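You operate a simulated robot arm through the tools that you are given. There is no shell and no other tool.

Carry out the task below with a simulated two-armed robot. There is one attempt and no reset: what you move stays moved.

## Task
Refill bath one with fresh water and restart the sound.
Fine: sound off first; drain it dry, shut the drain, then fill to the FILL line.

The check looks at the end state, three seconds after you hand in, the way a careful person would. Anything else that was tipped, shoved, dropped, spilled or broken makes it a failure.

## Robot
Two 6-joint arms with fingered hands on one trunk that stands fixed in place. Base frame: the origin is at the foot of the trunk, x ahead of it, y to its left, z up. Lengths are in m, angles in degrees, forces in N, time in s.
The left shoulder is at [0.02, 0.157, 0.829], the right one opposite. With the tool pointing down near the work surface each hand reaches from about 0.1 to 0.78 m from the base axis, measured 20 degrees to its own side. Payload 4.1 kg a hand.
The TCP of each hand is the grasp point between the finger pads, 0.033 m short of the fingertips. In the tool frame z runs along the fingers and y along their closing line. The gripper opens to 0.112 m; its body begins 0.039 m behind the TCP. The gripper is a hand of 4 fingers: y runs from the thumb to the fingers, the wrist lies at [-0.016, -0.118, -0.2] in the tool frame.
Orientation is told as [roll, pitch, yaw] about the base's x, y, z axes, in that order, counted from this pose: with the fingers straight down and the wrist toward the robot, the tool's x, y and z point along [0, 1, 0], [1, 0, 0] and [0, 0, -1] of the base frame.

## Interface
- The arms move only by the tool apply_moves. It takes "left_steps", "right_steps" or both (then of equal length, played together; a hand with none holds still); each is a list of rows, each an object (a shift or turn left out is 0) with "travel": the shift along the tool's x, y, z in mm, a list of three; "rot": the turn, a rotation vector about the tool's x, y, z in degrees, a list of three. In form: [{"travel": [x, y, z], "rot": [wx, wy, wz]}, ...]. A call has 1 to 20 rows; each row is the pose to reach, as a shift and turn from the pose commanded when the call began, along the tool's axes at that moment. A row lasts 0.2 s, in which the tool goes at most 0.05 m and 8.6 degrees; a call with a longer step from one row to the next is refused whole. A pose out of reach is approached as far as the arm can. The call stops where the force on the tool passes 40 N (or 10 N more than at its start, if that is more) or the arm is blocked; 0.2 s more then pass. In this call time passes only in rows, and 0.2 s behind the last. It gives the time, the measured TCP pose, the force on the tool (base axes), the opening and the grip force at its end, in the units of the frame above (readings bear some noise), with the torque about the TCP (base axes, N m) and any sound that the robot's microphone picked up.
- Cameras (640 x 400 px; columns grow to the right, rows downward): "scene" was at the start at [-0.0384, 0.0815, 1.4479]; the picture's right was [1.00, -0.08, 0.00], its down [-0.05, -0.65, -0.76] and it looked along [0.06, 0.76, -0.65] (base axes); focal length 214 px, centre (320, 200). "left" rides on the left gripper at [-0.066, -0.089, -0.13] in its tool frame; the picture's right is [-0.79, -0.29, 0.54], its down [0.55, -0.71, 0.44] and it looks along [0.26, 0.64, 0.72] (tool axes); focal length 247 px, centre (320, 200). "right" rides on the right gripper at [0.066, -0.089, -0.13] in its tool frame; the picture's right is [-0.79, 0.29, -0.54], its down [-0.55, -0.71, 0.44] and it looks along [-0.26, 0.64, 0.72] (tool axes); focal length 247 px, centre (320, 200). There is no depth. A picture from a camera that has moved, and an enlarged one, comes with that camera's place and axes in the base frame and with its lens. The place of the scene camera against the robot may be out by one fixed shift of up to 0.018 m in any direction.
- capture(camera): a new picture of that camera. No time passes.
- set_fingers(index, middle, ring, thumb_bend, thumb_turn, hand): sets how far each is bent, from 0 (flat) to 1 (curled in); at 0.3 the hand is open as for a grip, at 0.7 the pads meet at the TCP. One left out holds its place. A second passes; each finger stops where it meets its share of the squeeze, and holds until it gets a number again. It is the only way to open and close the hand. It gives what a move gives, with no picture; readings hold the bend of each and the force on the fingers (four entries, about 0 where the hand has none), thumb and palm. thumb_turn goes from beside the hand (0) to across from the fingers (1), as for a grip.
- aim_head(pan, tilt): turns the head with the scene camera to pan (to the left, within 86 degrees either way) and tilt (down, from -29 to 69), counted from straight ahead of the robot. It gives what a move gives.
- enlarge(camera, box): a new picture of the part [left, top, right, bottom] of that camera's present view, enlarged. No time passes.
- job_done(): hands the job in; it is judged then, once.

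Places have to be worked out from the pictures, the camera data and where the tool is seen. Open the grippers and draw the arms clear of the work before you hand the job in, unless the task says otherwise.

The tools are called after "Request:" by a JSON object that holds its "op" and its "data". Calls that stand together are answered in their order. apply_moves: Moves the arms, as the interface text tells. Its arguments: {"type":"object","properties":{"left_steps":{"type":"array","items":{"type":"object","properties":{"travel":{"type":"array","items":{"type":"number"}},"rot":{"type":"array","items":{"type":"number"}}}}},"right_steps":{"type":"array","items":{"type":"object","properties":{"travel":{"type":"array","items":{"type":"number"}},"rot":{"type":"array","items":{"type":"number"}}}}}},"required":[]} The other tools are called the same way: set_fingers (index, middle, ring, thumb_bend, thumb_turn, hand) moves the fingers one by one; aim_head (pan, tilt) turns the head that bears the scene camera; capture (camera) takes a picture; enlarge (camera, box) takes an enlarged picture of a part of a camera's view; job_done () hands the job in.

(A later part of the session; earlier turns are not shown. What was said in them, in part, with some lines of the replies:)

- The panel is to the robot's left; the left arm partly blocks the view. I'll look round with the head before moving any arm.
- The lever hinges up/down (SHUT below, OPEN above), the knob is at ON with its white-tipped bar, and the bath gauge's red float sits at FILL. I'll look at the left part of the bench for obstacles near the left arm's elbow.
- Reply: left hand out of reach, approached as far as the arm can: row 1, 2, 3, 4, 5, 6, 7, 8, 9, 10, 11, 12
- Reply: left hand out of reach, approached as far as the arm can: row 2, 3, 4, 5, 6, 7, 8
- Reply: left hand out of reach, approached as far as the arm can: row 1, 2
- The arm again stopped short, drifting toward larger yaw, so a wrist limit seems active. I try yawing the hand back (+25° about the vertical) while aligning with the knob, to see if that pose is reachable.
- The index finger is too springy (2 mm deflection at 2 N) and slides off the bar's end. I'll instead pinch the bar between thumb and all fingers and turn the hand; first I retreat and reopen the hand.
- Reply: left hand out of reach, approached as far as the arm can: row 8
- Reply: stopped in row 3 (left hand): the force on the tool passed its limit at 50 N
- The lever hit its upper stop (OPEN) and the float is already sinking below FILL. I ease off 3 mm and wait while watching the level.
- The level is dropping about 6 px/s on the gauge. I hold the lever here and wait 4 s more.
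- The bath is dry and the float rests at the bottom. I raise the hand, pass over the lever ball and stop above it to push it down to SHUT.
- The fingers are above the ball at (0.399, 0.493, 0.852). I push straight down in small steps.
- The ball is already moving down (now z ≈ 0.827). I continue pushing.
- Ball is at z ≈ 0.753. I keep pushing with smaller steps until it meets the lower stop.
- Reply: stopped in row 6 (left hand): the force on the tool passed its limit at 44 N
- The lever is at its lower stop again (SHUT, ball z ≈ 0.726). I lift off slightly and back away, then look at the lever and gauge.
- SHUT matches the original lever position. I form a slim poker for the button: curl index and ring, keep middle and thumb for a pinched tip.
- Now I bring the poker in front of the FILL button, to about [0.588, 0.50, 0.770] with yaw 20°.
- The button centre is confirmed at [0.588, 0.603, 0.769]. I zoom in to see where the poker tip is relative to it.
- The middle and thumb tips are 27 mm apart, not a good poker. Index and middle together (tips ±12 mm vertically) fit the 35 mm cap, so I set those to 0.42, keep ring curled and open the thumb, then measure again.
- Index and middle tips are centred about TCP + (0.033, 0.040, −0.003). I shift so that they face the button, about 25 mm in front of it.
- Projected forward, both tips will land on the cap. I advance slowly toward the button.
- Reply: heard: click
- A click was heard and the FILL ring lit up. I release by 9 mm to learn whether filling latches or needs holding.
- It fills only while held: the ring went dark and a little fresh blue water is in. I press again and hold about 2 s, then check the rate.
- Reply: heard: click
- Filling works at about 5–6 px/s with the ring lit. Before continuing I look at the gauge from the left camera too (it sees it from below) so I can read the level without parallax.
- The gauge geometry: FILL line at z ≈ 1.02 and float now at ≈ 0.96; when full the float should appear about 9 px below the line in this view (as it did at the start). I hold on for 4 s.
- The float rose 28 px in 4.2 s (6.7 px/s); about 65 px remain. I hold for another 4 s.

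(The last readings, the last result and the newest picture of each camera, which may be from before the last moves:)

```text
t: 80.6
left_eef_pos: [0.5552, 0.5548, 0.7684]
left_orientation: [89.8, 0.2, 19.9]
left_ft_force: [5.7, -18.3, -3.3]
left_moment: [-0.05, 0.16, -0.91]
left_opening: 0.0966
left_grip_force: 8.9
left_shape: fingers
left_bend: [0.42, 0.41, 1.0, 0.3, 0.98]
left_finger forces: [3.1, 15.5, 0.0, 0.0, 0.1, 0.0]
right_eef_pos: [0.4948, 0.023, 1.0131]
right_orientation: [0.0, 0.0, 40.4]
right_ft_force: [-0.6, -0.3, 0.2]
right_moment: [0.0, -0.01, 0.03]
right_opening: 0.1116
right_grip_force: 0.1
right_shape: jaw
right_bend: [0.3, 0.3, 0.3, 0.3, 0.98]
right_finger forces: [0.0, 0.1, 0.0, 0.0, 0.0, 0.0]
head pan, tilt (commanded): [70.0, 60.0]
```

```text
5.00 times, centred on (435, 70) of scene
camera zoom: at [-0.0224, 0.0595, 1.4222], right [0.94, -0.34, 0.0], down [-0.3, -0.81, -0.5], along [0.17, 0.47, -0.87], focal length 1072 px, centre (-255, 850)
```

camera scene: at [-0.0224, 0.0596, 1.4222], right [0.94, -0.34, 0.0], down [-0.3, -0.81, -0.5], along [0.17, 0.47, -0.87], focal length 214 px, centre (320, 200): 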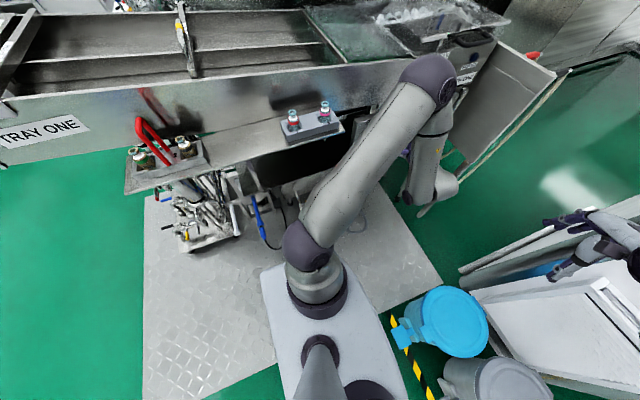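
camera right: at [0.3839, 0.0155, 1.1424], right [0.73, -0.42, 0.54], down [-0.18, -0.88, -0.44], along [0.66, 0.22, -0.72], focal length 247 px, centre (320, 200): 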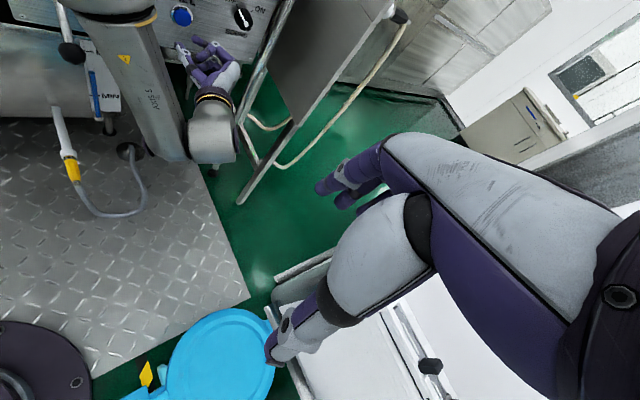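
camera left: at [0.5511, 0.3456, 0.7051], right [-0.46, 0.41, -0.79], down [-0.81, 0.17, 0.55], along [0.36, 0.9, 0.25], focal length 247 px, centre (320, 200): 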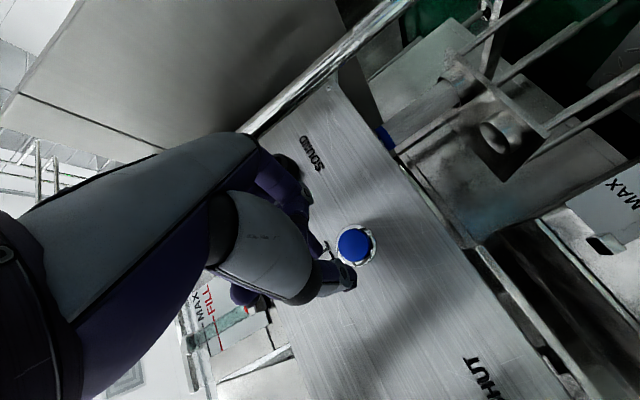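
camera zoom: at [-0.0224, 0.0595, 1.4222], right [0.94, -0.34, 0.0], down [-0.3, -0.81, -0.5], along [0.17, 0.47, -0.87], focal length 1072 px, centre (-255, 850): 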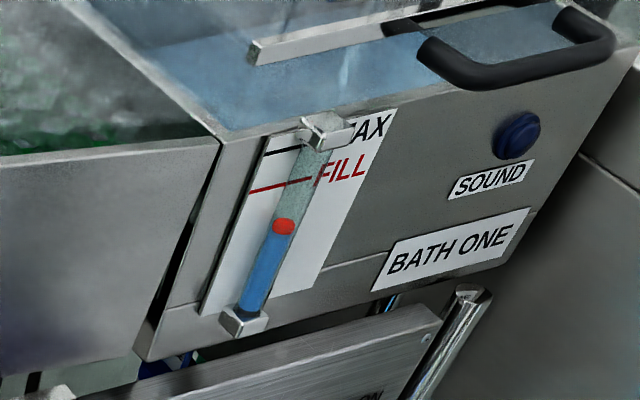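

The float is now 36 px below target. I hold for 3 s more and then read closely.

Request:
{"op": "apply_moves", "data": {"left_steps": [{"travel": [0, 0, 0]}, {"travel": [0, 0, 0]}, {"travel": [0, 0, 0]}, {"travel": [0, 0, 0]}, {"travel": [0, 0, 0]}, {"travel": [0, 0, 0]}, {"travel": [0, 0, 0]}, {"travel": [0, 0, 0]}, {"travel": [0, 0, 0]}, {"travel": [0, 0, 0]}, {"travel": [0, 0, 0]}, {"travel": [0, 0, 0]}, {"travel": [0, 0, 0]}, {"travel": [0, 0, 0]}]}}

Request:
{"op": "enlarge", "data": {"camera": "scene", "box": [405, 30, 465, 110]}}

Request:
{"op": "enlarge", "data": {"camera": "scene", "box": [415, 50, 447, 70]}}

Request:
{"op": "enlarge", "data": {"camera": "left", "box": [160, 280, 280, 380]}}

```text
t: 83.6
left_eef_pos: [0.5568, 0.5543, 0.7693]
left_orientation: [89.8, 0.2, 19.9]
left_ft_force: [4.4, -17.6, -3.4]
left_moment: [-0.02, 0.16, -0.95]
left_opening: 0.0967
left_grip_force: 9.7
left_shape: fingers
left_bend: [0.42, 0.41, 1.0, 0.3, 0.98]
left_finger forces: [3.3, 15.5, 0.0, 0.0, 0.1, 0.0]
right_eef_pos: [0.494, 0.0231, 1.0132]
right_orientation: [0.0, -0.1, 40.4]
right_ft_force: [0.8, -0.3, 0.1]
right_moment: [-0.01, 0.0, -0.01]
right_opening: 0.1116
right_grip_force: 0.0
right_shape: jaw
right_bend: [0.3, 0.3, 0.3, 0.3, 0.98]
right_finger forces: [0.0, 0.1, 0.0, 0.1, 0.0, 0.0]
head pan, tilt (commanded): [70.0, 60.0]
```

```text
5.00 times, centred on (435, 70) of scene
camera zoom: at [-0.0223, 0.0595, 1.4222], right [0.94, -0.34, 0.0], down [-0.3, -0.81, -0.5], along [0.17, 0.47, -0.87], focal length 1072 px, centre (-255, 850)
```

zoom: 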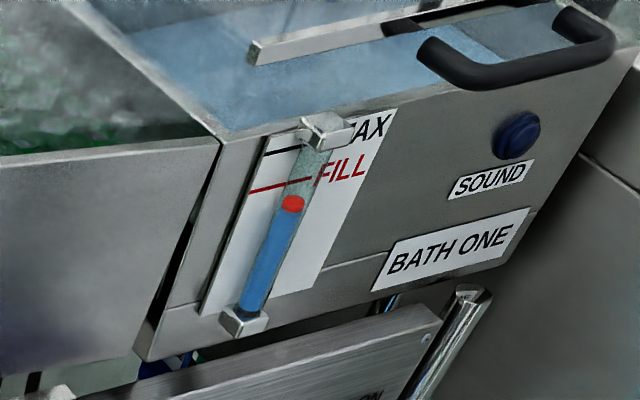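

```text
16.00 times, centred on (431, 60) of scene
camera zoom: at [-0.0223, 0.0595, 1.4222], right [0.94, -0.34, 0.0], down [-0.3, -0.81, -0.5], along [0.17, 0.47, -0.87], focal length 3432 px, centre (-1456, 2440)
```

zoom: 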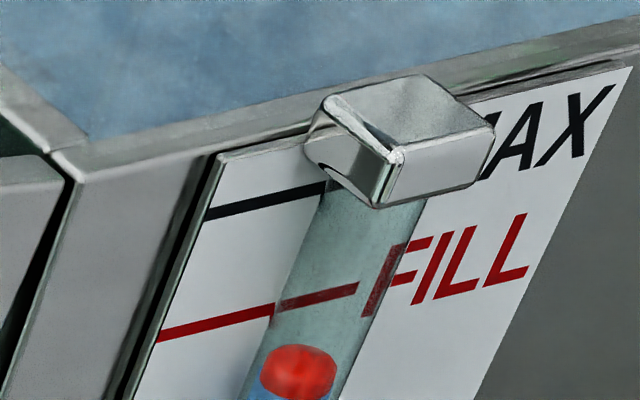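

```text
4.00 times, centred on (220, 330) of left
camera zoom: at [0.5174, 0.4008, 0.7036], right [-0.45, 0.41, -0.79], down [-0.81, 0.17, 0.55], along [0.36, 0.9, 0.25], focal length 988 px, centre (720, -320)
```

zoom: 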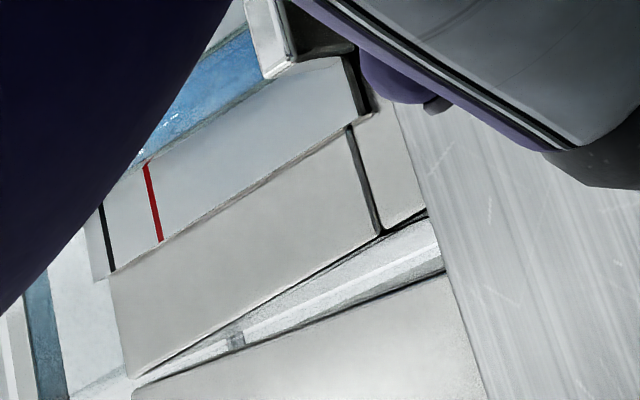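

At 16× the float centre is at y ≈ 372, with the target ≈ 330 (where it stood originally, matching the 12 mm tube offset in front of the line). At ~24 px/s I hold 1.4 s more and then release.

Request:
{"op": "apply_moves", "data": {"left_steps": [{"travel": [0, 0, 0]}, {"travel": [0, 0, 0]}, {"travel": [0, 0, 0]}, {"travel": [0, 0, 0]}, {"travel": [0, 0, 0]}, {"travel": [0, 0, 0]}, {"travel": [0, 0, 0]}, {"travel": [0, -3.1, -8.5]}, {"travel": [0, -5, -13.8]}]}}

Request:
{"op": "enlarge", "data": {"camera": "scene", "box": [415, 50, 447, 70]}}

Request:
{"op": "enlarge", "data": {"camera": "scene", "box": [400, 30, 500, 150]}}

Request:
{"op": "enlarge", "data": {"camera": "left", "box": [120, 100, 440, 400]}}

```text
t: 85.6
left_eef_pos: [0.5546, 0.5431, 0.7694]
left_orientation: [89.8, 0.2, 20.2]
left_ft_force: [-0.8, 0.1, -1.0]
left_moment: [-0.02, -0.01, -0.04]
left_opening: 0.0964
left_grip_force: 0.0
left_shape: fingers
left_bend: [0.42, 0.42, 1.0, 0.3, 0.98]
left_finger forces: [0.1, 0.1, 0.1, 0.0, 0.0, 0.0]
right_eef_pos: [0.4946, 0.0243, 1.0133]
right_orientation: [0.0, 0.1, 40.6]
right_ft_force: [-0.5, -0.1, -0.9]
right_moment: [0.0, -0.03, 0.01]
right_opening: 0.112
right_grip_force: 0.0
right_shape: jaw
right_bend: [0.3, 0.3, 0.3, 0.3, 0.98]
right_finger forces: [0.0, 0.1, 0.1, 0.0, 0.1, 0.0]
head pan, tilt (commanded): [70.0, 60.0]
```

```text
16.00 times, centred on (431, 60) of scene
camera zoom: at [-0.0227, 0.06, 1.4222], right [0.94, -0.34, 0.0], down [-0.3, -0.81, -0.5], along [0.17, 0.47, -0.87], focal length 3432 px, centre (-1456, 2440)
```

zoom: 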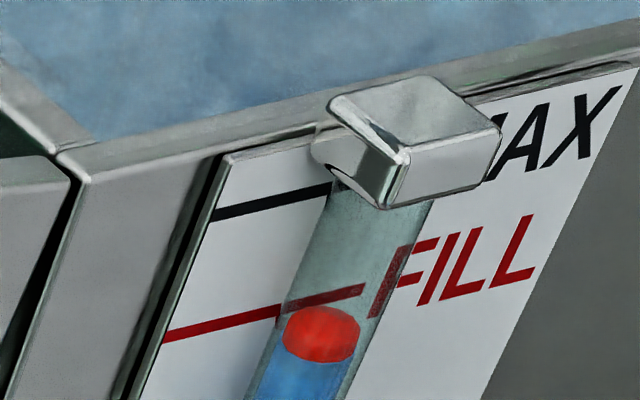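

```text
3.33 times, centred on (450, 90) of scene
camera zoom: at [-0.0227, 0.06, 1.4222], right [0.94, -0.34, 0.0], down [-0.3, -0.81, -0.5], along [0.17, 0.47, -0.87], focal length 715 px, centre (-113, 567)
```

zoom: 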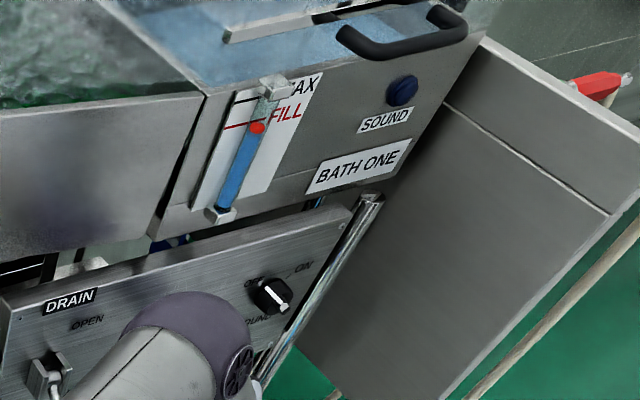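

```text
1.33 times, centred on (280, 250) of left
camera zoom: at [0.5165, 0.3885, 0.7045], right [-0.46, 0.4, -0.79], down [-0.82, 0.16, 0.55], along [0.35, 0.9, 0.25], focal length 329 px, centre (373, 133)
```

zoom: 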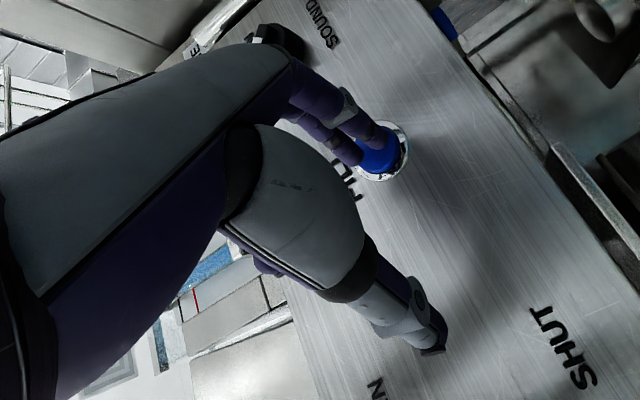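

The float now sits exactly where it stood originally at the FILL mark (within about 1 mm), and the ring is dark. I back away from the button and reopen the hand for the SOUND knob.

Request:
{"op": "apply_moves", "data": {"left_steps": [{"travel": [0, -10.2, -28.2]}, {"travel": [0, -20.5, -56.4]}]}}

Request:
{"op": "set_fingers", "data": {"hand": "left", "index": 0.3, "middle": 0.3, "ring": 0.3, "thumb_bend": 0.3}}

Request:
{"op": "enlarge", "data": {"camera": "scene", "box": [415, 50, 447, 70]}}

Request:
{"op": "enlarge", "data": {"camera": "scene", "box": [340, 20, 520, 190]}}

```text
t: 86.2
left_eef_pos: [0.5548, 0.4811, 0.7683]
left_orientation: [89.8, 0.2, 20.0]
left_ft_force: [0.2, 0.8, -0.3]
left_moment: [-0.02, -0.03, 0.01]
left_opening: 0.0963
left_grip_force: 0.0
left_shape: fingers
left_bend: [0.42, 0.42, 1.0, 0.3, 0.98]
left_finger forces: [0.1, 0.0, 0.1, 0.1, 0.0, 0.1]
right_eef_pos: [0.4945, 0.0234, 1.0131]
right_orientation: [0.0, -0.1, 40.5]
right_ft_force: [-0.1, 1.1, -0.2]
right_moment: [-0.03, -0.04, -0.02]
right_opening: 0.1115
right_grip_force: 0.1
right_shape: jaw
right_bend: [0.3, 0.3, 0.3, 0.3, 0.98]
right_finger forces: [0.0, 0.0, 0.1, 0.0, 0.0, 0.0]
head pan, tilt (commanded): [70.0, 60.0]
```

```text
t: 87.2
left_eef_pos: [0.5556, 0.4809, 0.7694]
left_orientation: [89.8, 0.2, 20.0]
left_ft_force: [-0.3, 0.2, 0.4]
left_moment: [-0.03, 0.01, 0.01]
left_opening: 0.1125
left_grip_force: 0.0
left_shape: fingers
left_bend: [0.3, 0.3, 0.3, 0.3, 0.98]
left_finger forces: [0.1, 0.0, 0.1, 0.0, 0.0, 0.0]
right_eef_pos: [0.4951, 0.0227, 1.0134]
right_orientation: [-0.1, 0.0, 40.4]
right_ft_force: [0.8, 0.4, -0.6]
right_moment: [-0.01, 0.02, -0.01]
right_opening: 0.1115
right_grip_force: 0.0
right_shape: jaw
right_bend: [0.3, 0.3, 0.3, 0.3, 0.98]
right_finger forces: [0.0, 0.0, 0.1, 0.1, 0.0, 0.0]
head pan, tilt (commanded): [70.0, 60.0]
```

```text
16.00 times, centred on (431, 60) of scene
camera zoom: at [-0.0226, 0.0599, 1.4222], right [0.94, -0.34, 0.0], down [-0.3, -0.81, -0.5], along [0.17, 0.47, -0.87], focal length 3432 px, centre (-1456, 2440)
```

zoom: 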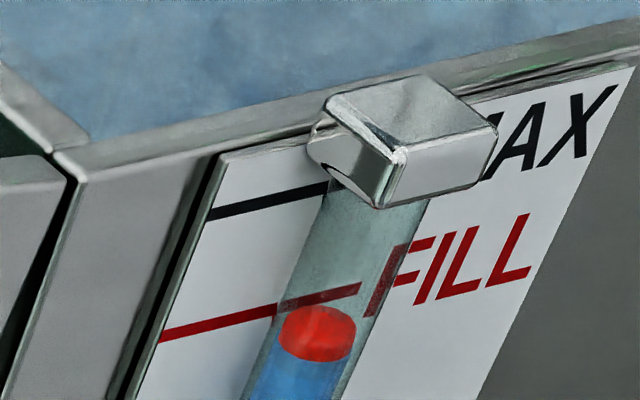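

```text
2.35 times, centred on (430, 105) of scene
camera zoom: at [-0.0226, 0.0599, 1.4222], right [0.94, -0.34, 0.0], down [-0.3, -0.81, -0.5], along [0.17, 0.47, -0.87], focal length 505 px, centre (61, 424)
```

zoom: 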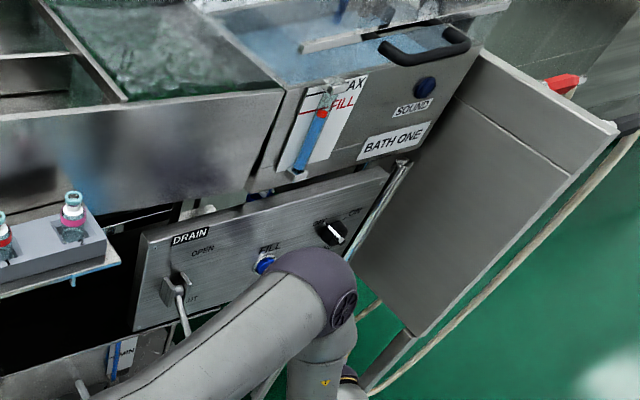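

The level is steady. I now bring the open hand to the knob, rolled −37° to match its OFF position, 5 cm in front of it.

Request:
{"op": "apply_moves", "data": {"left_steps": [{"travel": [5.8, 27.2, -6], "rot": [-3.2, -1.1, -6.1]}, {"travel": [11.7, 54.3, -12], "rot": [-6.4, -2.2, -12.2]}, {"travel": [17.5, 81.5, -18], "rot": [-9.7, -3.3, -18.3]}, {"travel": [23.3, 108.7, -24], "rot": [-12.9, -4.3, -24.4]}, {"travel": [29.2, 135.8, -30], "rot": [-16.1, -5.4, -30.5]}, {"travel": [35, 163, -35.9], "rot": [-19.3, -6.5, -36.6]}]}}

Request:
{"op": "capture", "data": {"camera": "left"}}

Request:
{"op": "enlarge", "data": {"camera": "right", "box": [160, 0, 300, 100]}}

Request:
{"op": "enlarge", "data": {"camera": "scene", "box": [400, 70, 520, 170]}}

```text
t: 88.6
left_eef_pos: [0.7233, 0.5025, 0.8028]
left_orientation: [89.5, -36.9, 0.0]
left_ft_force: [1.0, -1.1, 0.0]
left_moment: [-0.02, -0.01, 0.01]
left_opening: 0.1126
left_grip_force: 0.0
left_shape: fingers
left_bend: [0.3, 0.3, 0.3, 0.3, 0.98]
left_finger forces: [0.0, 0.0, 0.1, 0.0, 0.0, 0.1]
right_eef_pos: [0.4945, 0.0242, 1.0136]
right_orientation: [0.0, 0.0, 40.5]
right_ft_force: [-0.1, 0.3, 0.3]
right_moment: [0.02, -0.01, 0.0]
right_opening: 0.1118
right_grip_force: 0.1
right_shape: jaw
right_bend: [0.3, 0.3, 0.3, 0.3, 0.98]
right_finger forces: [0.0, 0.0, 0.0, 0.0, 0.0, 0.0]
head pan, tilt (commanded): [70.0, 60.0]
```

```text
taken
camera left: at [0.6913, 0.3715, 0.6973], right [0.25, 0.53, -0.81], down [-0.9, 0.44, 0.01], along [0.36, 0.72, 0.59], focal length 247 px, centre (320, 200)
```

left: 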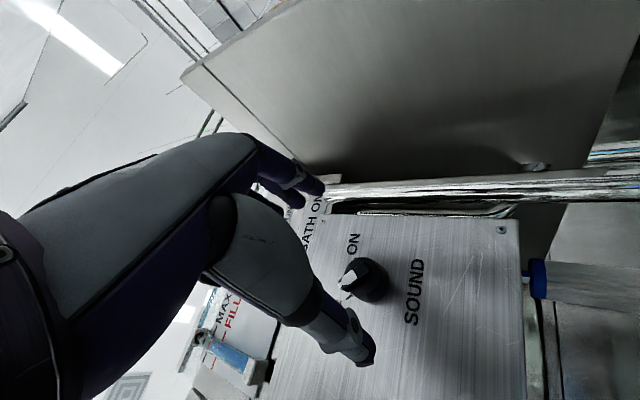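

```text
4.00 times, centred on (230, 50) of right
camera zoom: at [0.3838, 0.0157, 1.1424], right [0.73, -0.42, 0.54], down [-0.18, -0.88, -0.44], along [0.66, 0.22, -0.72], focal length 988 px, centre (680, 800)
```

zoom: 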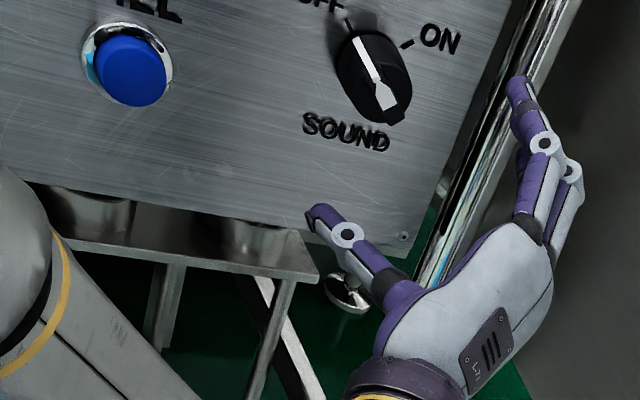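

```text
4.00 times, centred on (460, 120) of scene
camera zoom: at [-0.0228, 0.0599, 1.4222], right [0.94, -0.34, 0.0], down [-0.3, -0.81, -0.5], along [0.17, 0.47, -0.87], focal length 858 px, centre (-240, 520)
```

zoom: 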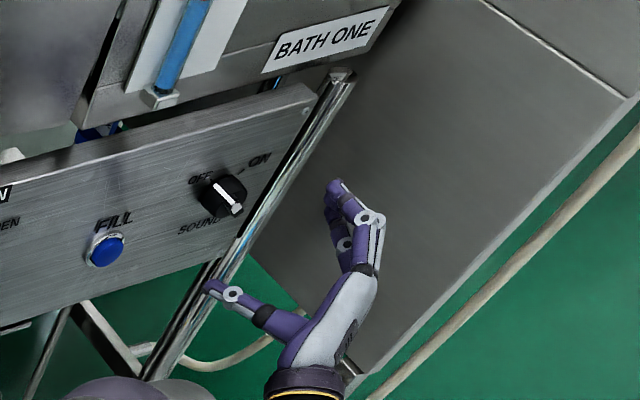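

The left camera now sees both the knob and the gauge (from below), so I zoom on each: the gauge for a parallax check, the knob for the bar's angle.

Request:
{"op": "enlarge", "data": {"camera": "left", "box": [170, 270, 290, 400]}}

Request:
{"op": "enlarge", "data": {"camera": "left", "box": [300, 220, 440, 330]}}

```text
3.08 times, centred on (230, 335) of left
camera zoom: at [0.6913, 0.3715, 0.6973], right [0.25, 0.53, -0.81], down [-0.9, 0.44, 0.01], along [0.36, 0.72, 0.59], focal length 760 px, centre (597, -215)
```

zoom: 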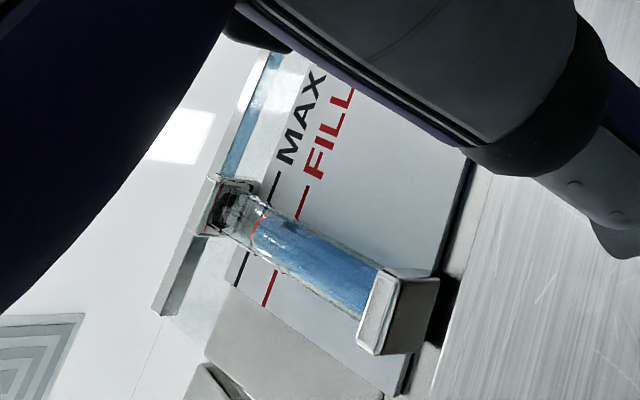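

```text
3.64 times, centred on (370, 275) of left
camera zoom: at [0.6913, 0.3715, 0.6973], right [0.25, 0.53, -0.81], down [-0.9, 0.44, 0.01], along [0.36, 0.72, 0.59], focal length 898 px, centre (138, -73)
```

zoom: 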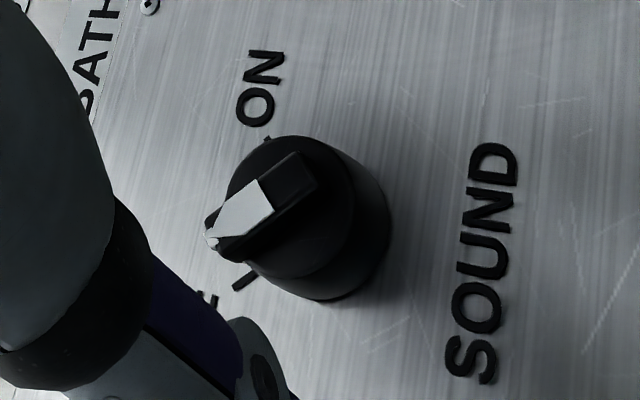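

From below the float appears near MAX because of the opposite parallax, as expected; I zoom more to locate it precisely.

Request:
{"op": "enlarge", "data": {"camera": "left", "box": [190, 320, 250, 365]}}

```text
8.89 times, centred on (220, 342) of left
camera zoom: at [0.6913, 0.3715, 0.6973], right [0.25, 0.53, -0.81], down [-0.9, 0.44, 0.01], along [0.36, 0.72, 0.59], focal length 2195 px, centre (1209, -1067)
```

zoom: 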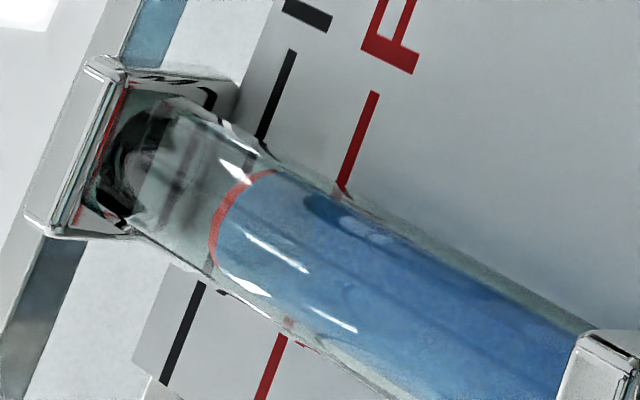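

The water column's top reads at the FILL line from below too (z ≈ 1.017 for both), so the fill is right. The knob bar is at 135° (OFF); I advance to straddle it, rolling 3° more.

Request:
{"op": "apply_moves", "data": {"left_steps": [{"travel": [1, -0.5, 20], "rot": [0, 0, -1]}, {"travel": [2.2, -1, 40], "rot": [0, 0, -2]}, {"travel": [3.2, -1.4, 50], "rot": [0, 0, -3]}, {"travel": [3.2, -1.4, 56], "rot": [0, 0, -3]}]}}

Request:
{"op": "capture", "data": {"camera": "left"}}

Request:
{"op": "enlarge", "data": {"camera": "right", "box": [160, 0, 300, 100]}}

```text
t: 89.6
left_eef_pos: [0.7191, 0.5586, 0.8052]
left_orientation: [89.6, -39.8, 0.2]
left_ft_force: [0.1, -0.4, -0.3]
left_moment: [0.0, -0.02, 0.05]
left_opening: 0.1123
left_grip_force: 0.1
left_shape: fingers
left_bend: [0.3, 0.3, 0.3, 0.3, 0.98]
left_finger forces: [0.0, 0.0, 0.0, 0.0, 0.0, 0.1]
right_eef_pos: [0.4944, 0.0237, 1.014]
right_orientation: [-0.1, 0.0, 40.5]
right_ft_force: [0.1, -0.1, -0.8]
right_moment: [0.01, -0.02, -0.01]
right_opening: 0.1118
right_grip_force: 0.0
right_shape: jaw
right_bend: [0.3, 0.3, 0.3, 0.3, 0.98]
right_finger forces: [0.0, 0.1, 0.0, 0.0, 0.0, 0.0]
head pan, tilt (commanded): [70.0, 60.0]
```

```text
taken
camera left: at [0.6935, 0.4269, 0.6977], right [0.29, 0.53, -0.79], down [-0.9, 0.44, -0.03], along [0.33, 0.72, 0.61], focal length 247 px, centre (320, 200)
```

left: 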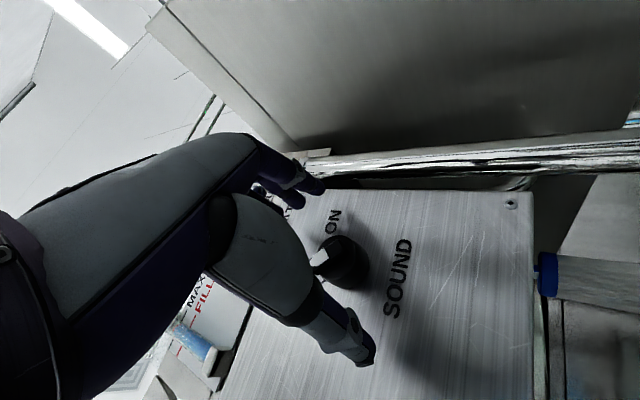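

```text
4.00 times, centred on (230, 50) of right
camera zoom: at [0.3839, 0.0157, 1.1424], right [0.73, -0.42, 0.54], down [-0.18, -0.88, -0.44], along [0.66, 0.22, -0.72], focal length 988 px, centre (680, 800)
```

zoom: 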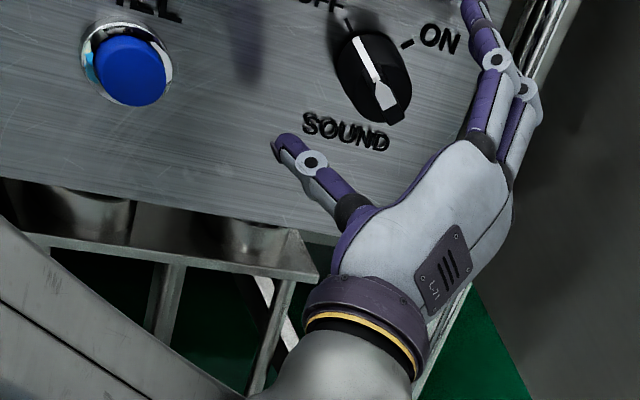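

Pose reached without contact. I close the fingers on the bar as before and tighten.

Request:
{"op": "set_fingers", "data": {"hand": "left", "index": 0.72, "middle": 0.72, "ring": 0.72, "thumb_bend": 0.72}}

Request:
{"op": "set_fingers", "data": {"hand": "left", "index": 0.85, "middle": 0.8, "ring": 0.75, "thumb_bend": 0.9}}

Request:
{"op": "enlarge", "data": {"camera": "right", "box": [160, 0, 300, 100]}}

Request:
{"op": "enlarge", "data": {"camera": "scene", "box": [400, 30, 520, 150]}}

```text
t: 90.6
left_eef_pos: [0.7196, 0.558, 0.8057]
left_orientation: [89.7, -39.9, 0.2]
left_ft_force: [5.7, 0.3, 5.1]
left_moment: [0.16, 0.03, -0.13]
left_opening: 0.0122
left_grip_force: 10.4
left_shape: fingers
left_bend: [0.65, 0.65, 0.72, 0.66, 0.97]
left_finger forces: [4.9, 8.5, 0.0, 0.0, 6.5, 0.0]
right_eef_pos: [0.4935, 0.0241, 1.014]
right_orientation: [0.1, 0.0, 40.4]
right_ft_force: [0.5, 0.5, -0.8]
right_moment: [0.02, 0.03, -0.02]
right_opening: 0.1115
right_grip_force: 0.0
right_shape: jaw
right_bend: [0.3, 0.3, 0.3, 0.3, 0.98]
right_finger forces: [0.0, 0.0, 0.0, 0.0, 0.0, 0.0]
head pan, tilt (commanded): [70.0, 60.0]
```

```text
t: 91.6
left_eef_pos: [0.7188, 0.5577, 0.8058]
left_orientation: [89.6, -40.0, 0.2]
left_ft_force: [-5.7, -8.7, 3.4]
left_moment: [0.08, -0.02, 0.29]
left_opening: 0.0121
left_grip_force: 19.3
left_shape: fingers
left_bend: [0.65, 0.64, 0.75, 0.67, 0.97]
left_finger forces: [8.0, 10.7, 0.1, 0.1, 19.8, 0.0]
right_eef_pos: [0.4951, 0.0244, 1.0137]
right_orientation: [0.0, -0.1, 40.6]
right_ft_force: [-0.3, 1.0, 0.4]
right_moment: [0.0, 0.01, -0.03]
right_opening: 0.1119
right_grip_force: 0.0
right_shape: jaw
right_bend: [0.3, 0.3, 0.3, 0.3, 0.98]
right_finger forces: [0.1, 0.0, 0.0, 0.0, 0.0, 0.0]
head pan, tilt (commanded): [70.0, 60.0]
```

```text
4.00 times, centred on (230, 50) of right
camera zoom: at [0.3837, 0.0155, 1.1424], right [0.73, -0.42, 0.54], down [-0.18, -0.88, -0.44], along [0.66, 0.22, -0.72], focal length 988 px, centre (680, 800)
```

zoom: 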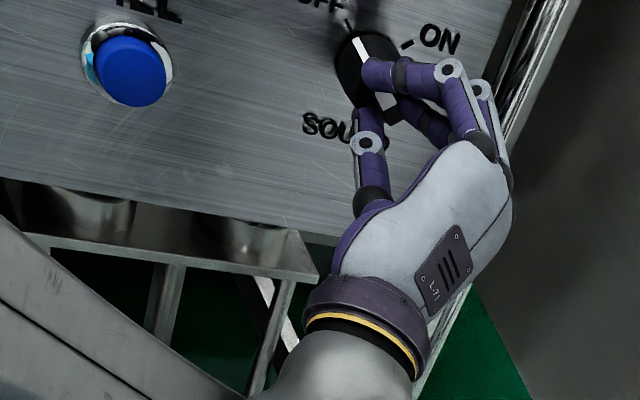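

```text
3.33 times, centred on (460, 90) of scene
camera zoom: at [-0.0229, 0.0596, 1.4222], right [0.94, -0.34, 0.0], down [-0.3, -0.81, -0.5], along [0.17, 0.47, -0.87], focal length 715 px, centre (-147, 567)
```

zoom: 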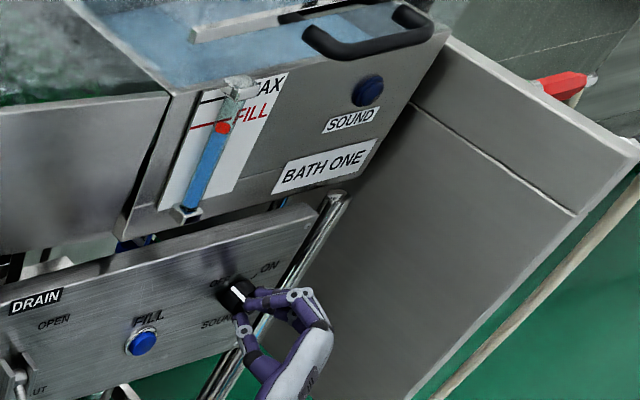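

The bar is held with about 19 N. I rotate clockwise (+24°) first and check.

Request:
{"op": "apply_moves", "data": {"left_steps": [{"rot": [0, 0, 8]}, {"rot": [0, 0, 16]}, {"rot": [0, 0, 24]}]}}

Request:
{"op": "enlarge", "data": {"camera": "right", "box": [160, 0, 300, 100]}}

Request:
{"op": "enlarge", "data": {"camera": "scene", "box": [400, 30, 520, 150]}}

```text
t: 92.4
left_eef_pos: [0.7184, 0.5587, 0.8063]
left_orientation: [89.6, -15.8, -0.1]
left_ft_force: [-0.5, -1.8, 3.6]
left_moment: [0.11, -0.03, 0.11]
left_opening: 0.0122
left_grip_force: 17.6
left_shape: fingers
left_bend: [0.64, 0.64, 0.75, 0.67, 0.97]
left_finger forces: [9.6, 9.5, 0.1, 0.1, 17.3, 0.0]
right_eef_pos: [0.4931, 0.0228, 1.0132]
right_orientation: [-0.1, 0.0, 40.5]
right_ft_force: [0.1, 0.1, 0.3]
right_moment: [-0.04, 0.0, -0.01]
right_opening: 0.1118
right_grip_force: 0.1
right_shape: jaw
right_bend: [0.3, 0.3, 0.3, 0.3, 0.98]
right_finger forces: [0.0, 0.1, 0.1, 0.1, 0.1, 0.1]
head pan, tilt (commanded): [70.0, 60.0]
```

```text
4.00 times, centred on (230, 50) of right
camera zoom: at [0.3839, 0.0155, 1.1424], right [0.73, -0.42, 0.54], down [-0.18, -0.88, -0.44], along [0.66, 0.22, -0.72], focal length 988 px, centre (680, 800)
```

zoom: 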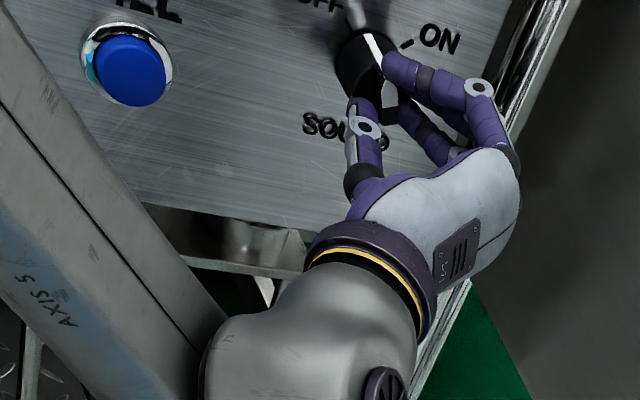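

```text
3.33 times, centred on (460, 90) of scene
camera zoom: at [-0.0227, 0.0597, 1.4222], right [0.94, -0.34, 0.0], down [-0.3, -0.81, -0.5], along [0.17, 0.47, -0.87], focal length 715 px, centre (-147, 567)
```

zoom: 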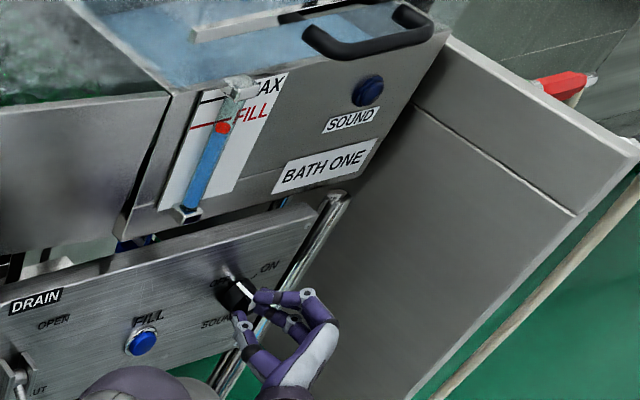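

The knob is turning along with the hand. I continue toward ON.

Request:
{"op": "apply_moves", "data": {"left_steps": [{"rot": [0, 0, 8]}, {"rot": [0, 0, 16]}, {"rot": [0, 0, 24]}, {"rot": [0, 0, 32]}, {"rot": [0, 0, 40]}, {"rot": [0, 0, 48]}, {"rot": [0, 0, 54]}, {"rot": [0, 0, 60]}]}}

Request:
{"op": "enlarge", "data": {"camera": "right", "box": [160, 0, 300, 100]}}

Request:
{"op": "enlarge", "data": {"camera": "scene", "box": [400, 30, 520, 150]}}

```text
t: 94.2
left_eef_pos: [0.7188, 0.558, 0.8061]
left_orientation: [89.5, 44.2, -0.4]
left_ft_force: [5.5, -0.3, 5.0]
left_moment: [0.13, -0.02, -0.18]
left_opening: 0.0119
left_grip_force: 18.7
left_shape: fingers
left_bend: [0.71, 0.64, 0.75, 0.67, 0.97]
left_finger forces: [11.0, 8.7, 0.0, 0.0, 17.1, 0.0]
right_eef_pos: [0.4939, 0.0238, 1.014]
right_orientation: [0.0, 0.0, 40.6]
right_ft_force: [-0.8, -0.5, 0.0]
right_moment: [-0.02, -0.01, 0.01]
right_opening: 0.1118
right_grip_force: 0.0
right_shape: jaw
right_bend: [0.3, 0.3, 0.3, 0.3, 0.98]
right_finger forces: [0.0, 0.0, 0.0, 0.1, 0.0, 0.0]
head pan, tilt (commanded): [70.0, 60.0]
```

```text
4.00 times, centred on (230, 50) of right
camera zoom: at [0.3839, 0.0156, 1.1424], right [0.73, -0.42, 0.54], down [-0.18, -0.88, -0.44], along [0.66, 0.22, -0.72], focal length 988 px, centre (680, 800)
```

zoom: 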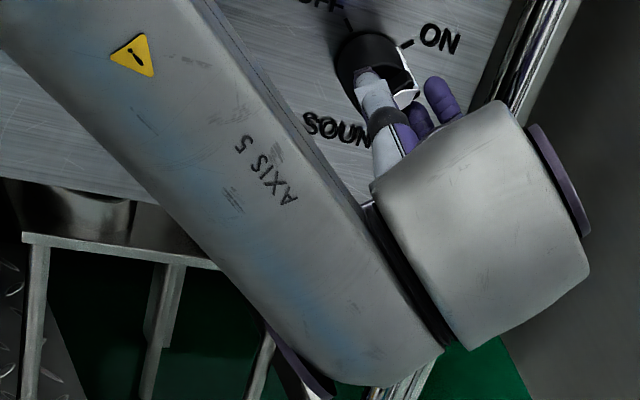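

```text
3.33 times, centred on (460, 90) of scene
camera zoom: at [-0.0226, 0.0598, 1.4222], right [0.94, -0.34, 0.0], down [-0.3, -0.81, -0.5], along [0.17, 0.47, -0.87], focal length 715 px, centre (-147, 567)
```

zoom: 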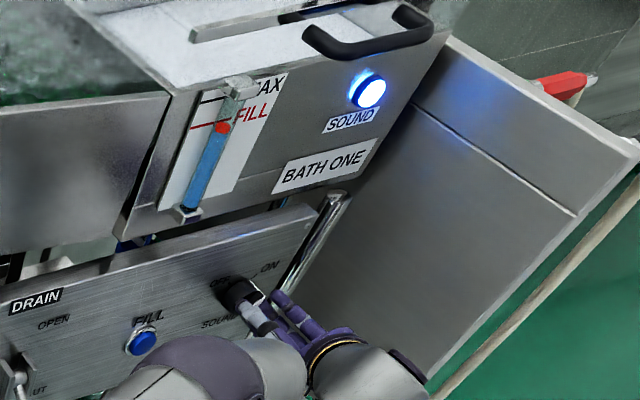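

The SOUND lamp is lit and the bath is agitating. I nudge 5° further to be sure it is fully home at ON.

Request:
{"op": "apply_moves", "data": {"left_steps": [{"rot": [0, 0, 3]}, {"rot": [0, 0, 6]}]}}

Request:
{"op": "enlarge", "data": {"camera": "right", "box": [200, 0, 300, 60]}}

```text
t: 94.8
left_eef_pos: [0.7188, 0.557, 0.8064]
left_orientation: [89.5, 50.3, -0.5]
left_ft_force: [9.7, 0.0, 5.7]
left_moment: [0.09, -0.03, -0.33]
left_opening: 0.0075
left_grip_force: 17.6
left_shape: fingers
left_bend: [0.64, 0.64, 0.75, 0.71, 0.97]
left_finger forces: [9.9, 9.4, 0.1, 0.0, 15.8, 0.0]
right_eef_pos: [0.4938, 0.0245, 1.0139]
right_orientation: [0.0, 0.1, 40.5]
right_ft_force: [-0.4, -1.1, 0.3]
right_moment: [0.03, 0.02, 0.01]
right_opening: 0.1119
right_grip_force: 0.1
right_shape: jaw
right_bend: [0.3, 0.3, 0.3, 0.3, 0.98]
right_finger forces: [0.0, 0.0, 0.1, 0.1, 0.1, 0.0]
head pan, tilt (commanded): [70.0, 60.0]
```

```text
6.40 times, centred on (250, 30) of right
camera zoom: at [0.384, 0.0156, 1.1423], right [0.73, -0.42, 0.54], down [-0.18, -0.88, -0.44], along [0.66, 0.22, -0.72], focal length 1581 px, centre (768, 1288)
```

zoom: 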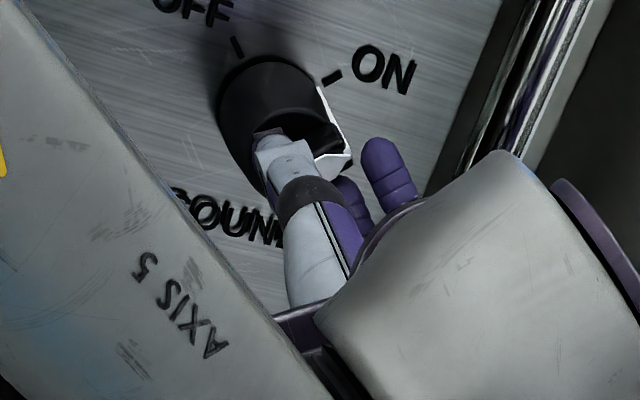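

The pointer strip lies at the ON tick as at the start. I open the hand and back straight out.

Request:
{"op": "set_fingers", "data": {"hand": "left", "index": 0.3, "middle": 0.3, "ring": 0.3, "thumb_bend": 0.3}}

Request:
{"op": "apply_moves", "data": {"left_steps": [{"travel": [0, 0, -30]}, {"travel": [0, 0, -65]}]}}

Request:
{"op": "enlarge", "data": {"camera": "right", "box": [160, 0, 300, 100]}}

Request:
{"op": "enlarge", "data": {"camera": "scene", "box": [340, 20, 520, 170]}}

Request:
{"op": "enlarge", "data": {"camera": "scene", "box": [415, 50, 447, 70]}}

```text
t: 95.8
left_eef_pos: [0.7186, 0.5573, 0.8057]
left_orientation: [89.5, 50.1, -0.4]
left_ft_force: [-0.2, 0.0, 0.3]
left_moment: [0.0, -0.01, 0.0]
left_opening: 0.1124
left_grip_force: 0.0
left_shape: fingers
left_bend: [0.3, 0.3, 0.3, 0.3, 0.98]
left_finger forces: [0.0, 0.0, 0.0, 0.0, 0.1, 0.0]
right_eef_pos: [0.4945, 0.0231, 1.0123]
right_orientation: [0.0, 0.0, 40.6]
right_ft_force: [-0.4, -0.1, -0.4]
right_moment: [-0.02, -0.01, 0.02]
right_opening: 0.1117
right_grip_force: 0.1
right_shape: jaw
right_bend: [0.3, 0.3, 0.3, 0.3, 0.98]
right_finger forces: [0.0, 0.0, 0.1, 0.1, 0.0, 0.1]
head pan, tilt (commanded): [70.0, 60.0]
```

```text
t: 96.4
left_eef_pos: [0.7174, 0.493, 0.8048]
left_orientation: [89.5, 50.1, -0.4]
left_ft_force: [0.0, 0.1, -0.9]
left_moment: [0.01, -0.03, -0.01]
left_opening: 0.1125
left_grip_force: 0.2
left_shape: fingers
left_bend: [0.3, 0.3, 0.3, 0.3, 0.98]
left_finger forces: [0.0, 0.1, 0.0, 0.1, 0.1, 0.1]
right_eef_pos: [0.494, 0.0234, 1.0127]
right_orientation: [0.0, 0.0, 40.6]
right_ft_force: [0.0, 0.4, 0.0]
right_moment: [-0.03, 0.02, 0.0]
right_opening: 0.1118
right_grip_force: 0.1
right_shape: jaw
right_bend: [0.3, 0.3, 0.3, 0.3, 0.98]
right_finger forces: [0.1, 0.0, 0.0, 0.1, 0.0, 0.0]
head pan, tilt (commanded): [70.0, 60.0]
```

```text
4.00 times, centred on (230, 50) of right
camera zoom: at [0.3839, 0.016, 1.1424], right [0.73, -0.42, 0.54], down [-0.18, -0.88, -0.44], along [0.66, 0.22, -0.72], focal length 988 px, centre (680, 800)
```

zoom: 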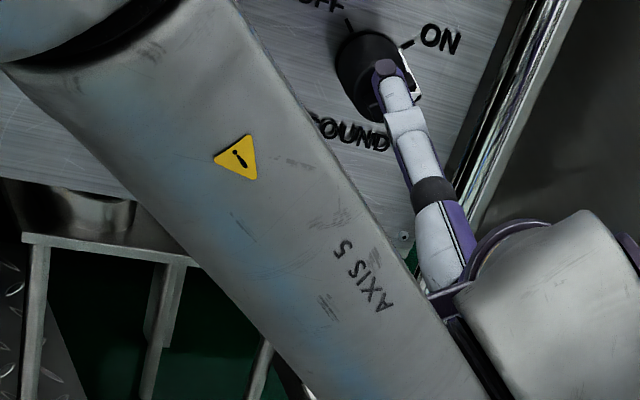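

```text
2.67 times, centred on (430, 95) of scene
camera zoom: at [-0.0226, 0.0602, 1.4222], right [0.94, -0.34, 0.0], down [-0.3, -0.81, -0.5], along [0.17, 0.47, -0.87], focal length 572 px, centre (27, 480)
```

zoom: 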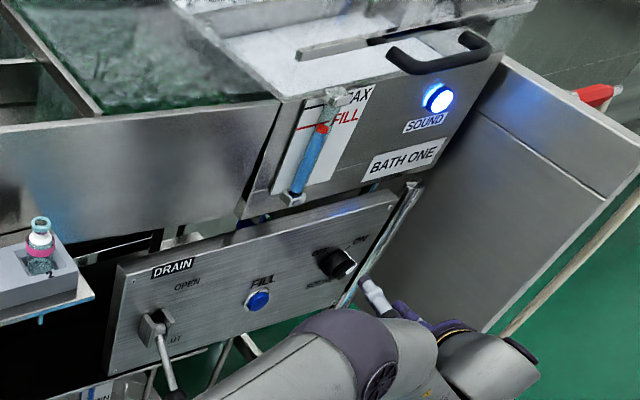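

```text
16.00 times, centred on (431, 60) of scene
camera zoom: at [-0.0226, 0.0602, 1.4222], right [0.94, -0.34, 0.0], down [-0.3, -0.81, -0.5], along [0.17, 0.47, -0.87], focal length 3432 px, centre (-1456, 2440)
```

zoom: 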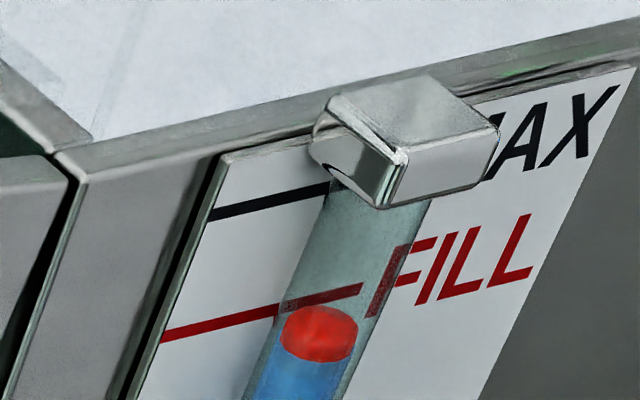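

Everything is as wanted: SOUND lamp on, lever at SHUT, float at FILL. I draw the left arm back from the panel to about [0.55, 0.36, 0.82].

Request:
{"op": "apply_moves", "data": {"left_steps": [{"travel": [-14.8, -14.9, -16.6], "rot": [2.9, -1.4, -6.2]}, {"travel": [-29.6, -29.8, -33.3], "rot": [5.9, -2.7, -12.3]}, {"travel": [-44.4, -44.7, -49.9], "rot": [8.8, -4.1, -18.5]}, {"travel": [-59.2, -59.7, -66.5], "rot": [11.7, -5.5, -24.6]}, {"travel": [-74, -74.6, -83.1], "rot": [14.6, -6.8, -30.8]}, {"travel": [-88.8, -89.5, -99.8], "rot": [17.6, -8.2, -36.9]}, {"travel": [-103.6, -104.4, -116.4], "rot": [20.5, -9.5, -43.1]}, {"travel": [-118.4, -119.3, -133], "rot": [23.4, -10.9, -49.2]}]}}

Request:
{"op": "capture", "data": {"camera": "scene"}}

Request:
{"op": "capture", "data": {"camera": "left"}}

Request:
{"op": "capture", "data": {"camera": "right"}}

Request:
{"op": "enlarge", "data": {"camera": "scene", "box": [340, 20, 520, 190]}}

```text
t: 98.2
left_eef_pos: [0.5502, 0.36, 0.822]
left_orientation: [89.8, 0.0, 24.9]
left_ft_force: [0.3, 0.1, 0.2]
left_moment: [0.0, 0.05, 0.03]
left_opening: 0.1123
left_grip_force: 0.1
left_shape: fingers
left_bend: [0.3, 0.3, 0.3, 0.3, 0.98]
left_finger forces: [0.0, 0.0, 0.0, 0.0, 0.0, 0.1]
right_eef_pos: [0.4944, 0.0237, 1.0132]
right_orientation: [0.0, 0.0, 40.5]
right_ft_force: [-0.4, -0.8, -0.3]
right_moment: [0.02, 0.0, 0.01]
right_opening: 0.1119
right_grip_force: 0.0
right_shape: jaw
right_bend: [0.3, 0.3, 0.3, 0.3, 0.98]
right_finger forces: [0.0, 0.1, 0.0, 0.0, 0.1, 0.1]
head pan, tilt (commanded): [70.0, 60.0]
```

```text
taken
camera scene: at [-0.0226, 0.0601, 1.4222], right [0.94, -0.34, 0.0], down [-0.3, -0.81, -0.5], along [0.17, 0.47, -0.87], focal length 214 px, centre (320, 200)
```

scene: 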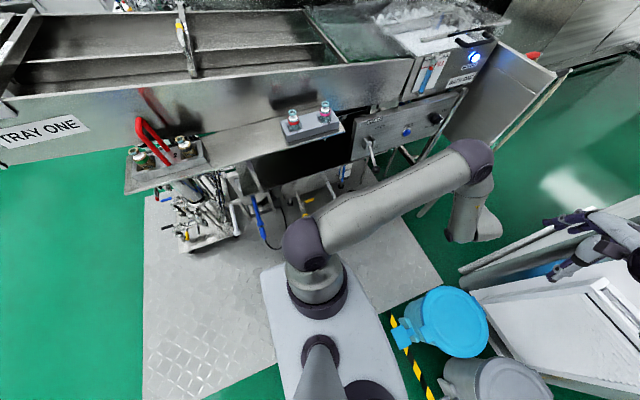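

```text
taken
camera left: at [0.526, 0.204, 0.7565], right [-0.49, 0.36, -0.79], down [-0.83, 0.1, 0.55], along [0.28, 0.93, 0.25], focal length 247 px, centre (320, 200)
```

left: 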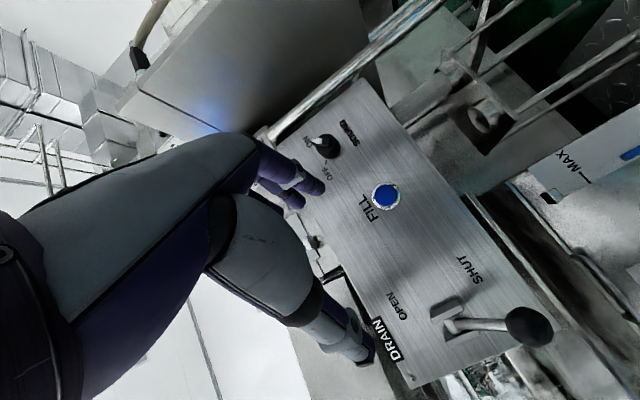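

```text
taken
camera right: at [0.384, 0.0159, 1.1424], right [0.73, -0.42, 0.54], down [-0.18, -0.88, -0.44], along [0.66, 0.22, -0.72], focal length 247 px, centre (320, 200)
```

right: 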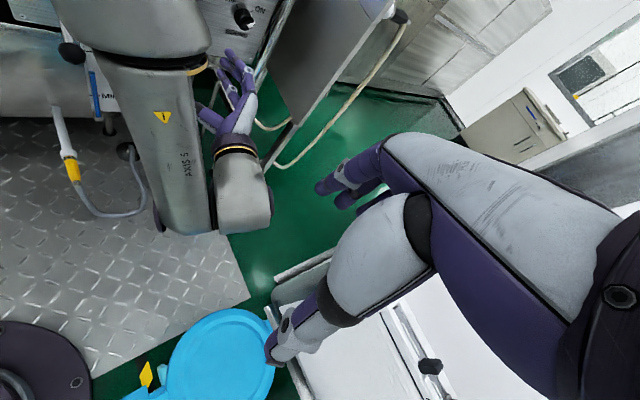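

```text
2.35 times, centred on (430, 105) of scene
camera zoom: at [-0.0226, 0.0601, 1.4222], right [0.94, -0.34, 0.0], down [-0.3, -0.81, -0.5], along [0.17, 0.47, -0.87], focal length 505 px, centre (61, 424)
```

zoom: 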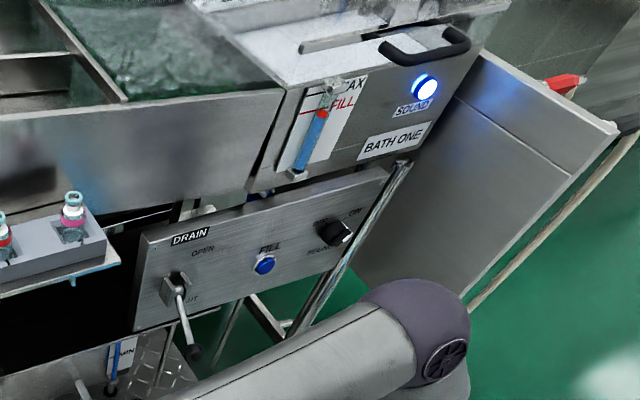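

Lever ball is back at z ≈ 0.725 as at the start, lamp lit, level holding. A last look at Tank 1's gauge and the bench to make sure nothing else changed.

Request:
{"op": "enlarge", "data": {"camera": "right", "box": [40, 30, 200, 140]}}

Request:
{"op": "enlarge", "data": {"camera": "scene", "box": [415, 50, 447, 70]}}

Request:
{"op": "enlarge", "data": {"camera": "scene", "box": [120, 80, 400, 260]}}

Request:
{"op": "enlarge", "data": {"camera": "left", "box": [300, 110, 420, 220]}}

```text
3.64 times, centred on (120, 85) of right
camera zoom: at [0.384, 0.0159, 1.1424], right [0.73, -0.42, 0.54], down [-0.18, -0.88, -0.44], along [0.66, 0.22, -0.72], focal length 898 px, centre (1047, 618)
```

zoom: 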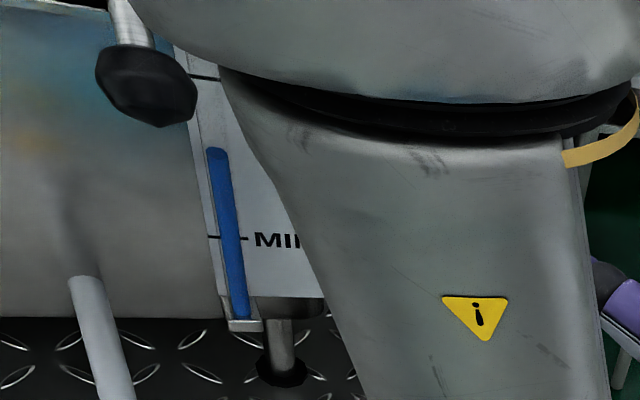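

```text
16.00 times, centred on (431, 60) of scene
camera zoom: at [-0.0226, 0.0601, 1.4222], right [0.94, -0.34, 0.0], down [-0.3, -0.81, -0.5], along [0.17, 0.47, -0.87], focal length 3432 px, centre (-1456, 2440)
```

zoom: 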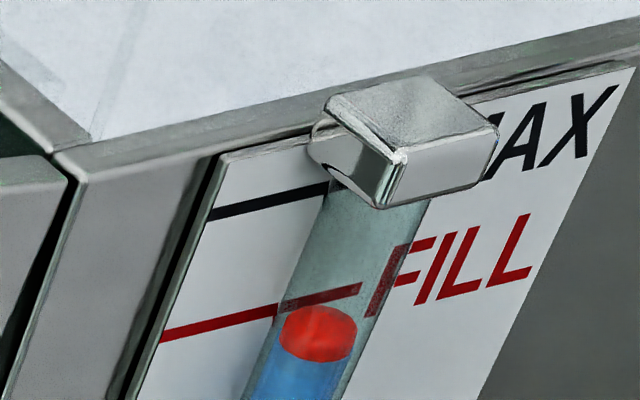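

```text
2.22 times, centred on (260, 170) of scene
camera zoom: at [-0.0226, 0.0601, 1.4222], right [0.94, -0.34, 0.0], down [-0.3, -0.81, -0.5], along [0.17, 0.47, -0.87], focal length 477 px, centre (453, 267)
```

zoom: 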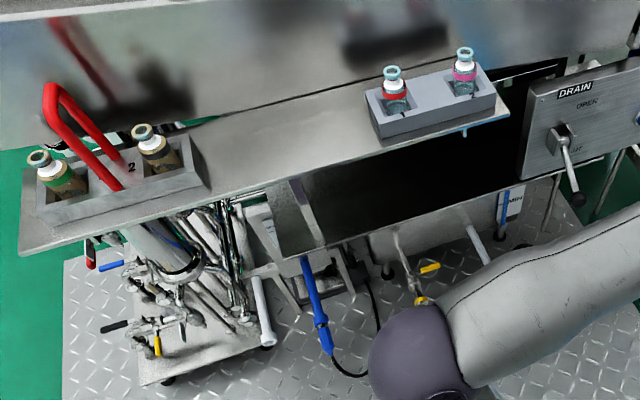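

```text
3.64 times, centred on (360, 165) of left
camera zoom: at [0.526, 0.204, 0.7565], right [-0.49, 0.36, -0.79], down [-0.83, 0.1, 0.55], along [0.28, 0.93, 0.25], focal length 898 px, centre (174, 327)
```

zoom: 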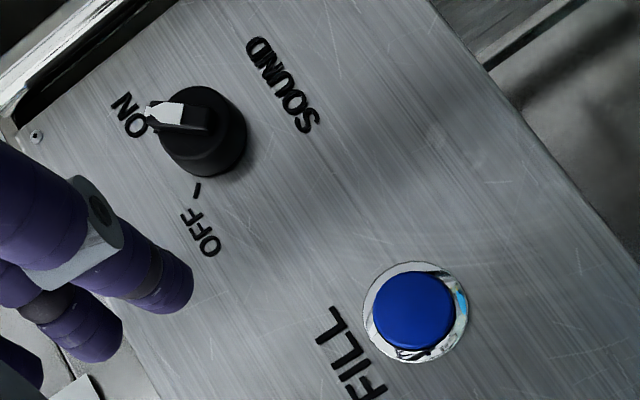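

Knob at ON with the lamp lit, drain shut, fresh water at the FILL line, Tank 1 and the bench unchanged, and both hands open and clear. I hand in the job.

Request:
{"op": "job_done", "data": {}}

```text
The job is handed in.
```

I drained bath one dry, refilled it with fresh water to the FILL line and turned the sound back on. I've handed the job in, but no verdict has come back yet.

- **Sound:** I turned it off before draining and back on once the bath was full. The knob points at ON and the lamp is lit.
- **Drain:** I opened the lever until the bath looked dry and the float was at the bottom, then pushed it back to its stop at SHUT. The level held steady afterwards.
- **Fill:** The float is back where it stood at the start, within about 1 mm of the FILL line as read from two camera angles.
- **Rest of the bench:** I saw nothing moved or spilled, and Tank 1's level showed no noticeable change.
- **Arms:** Both hands are open and clear of the panel.

My first try at the knob, with one finger, slipped off the pointer without turning it. I then gripped the knob and turned it by rolling the hand.
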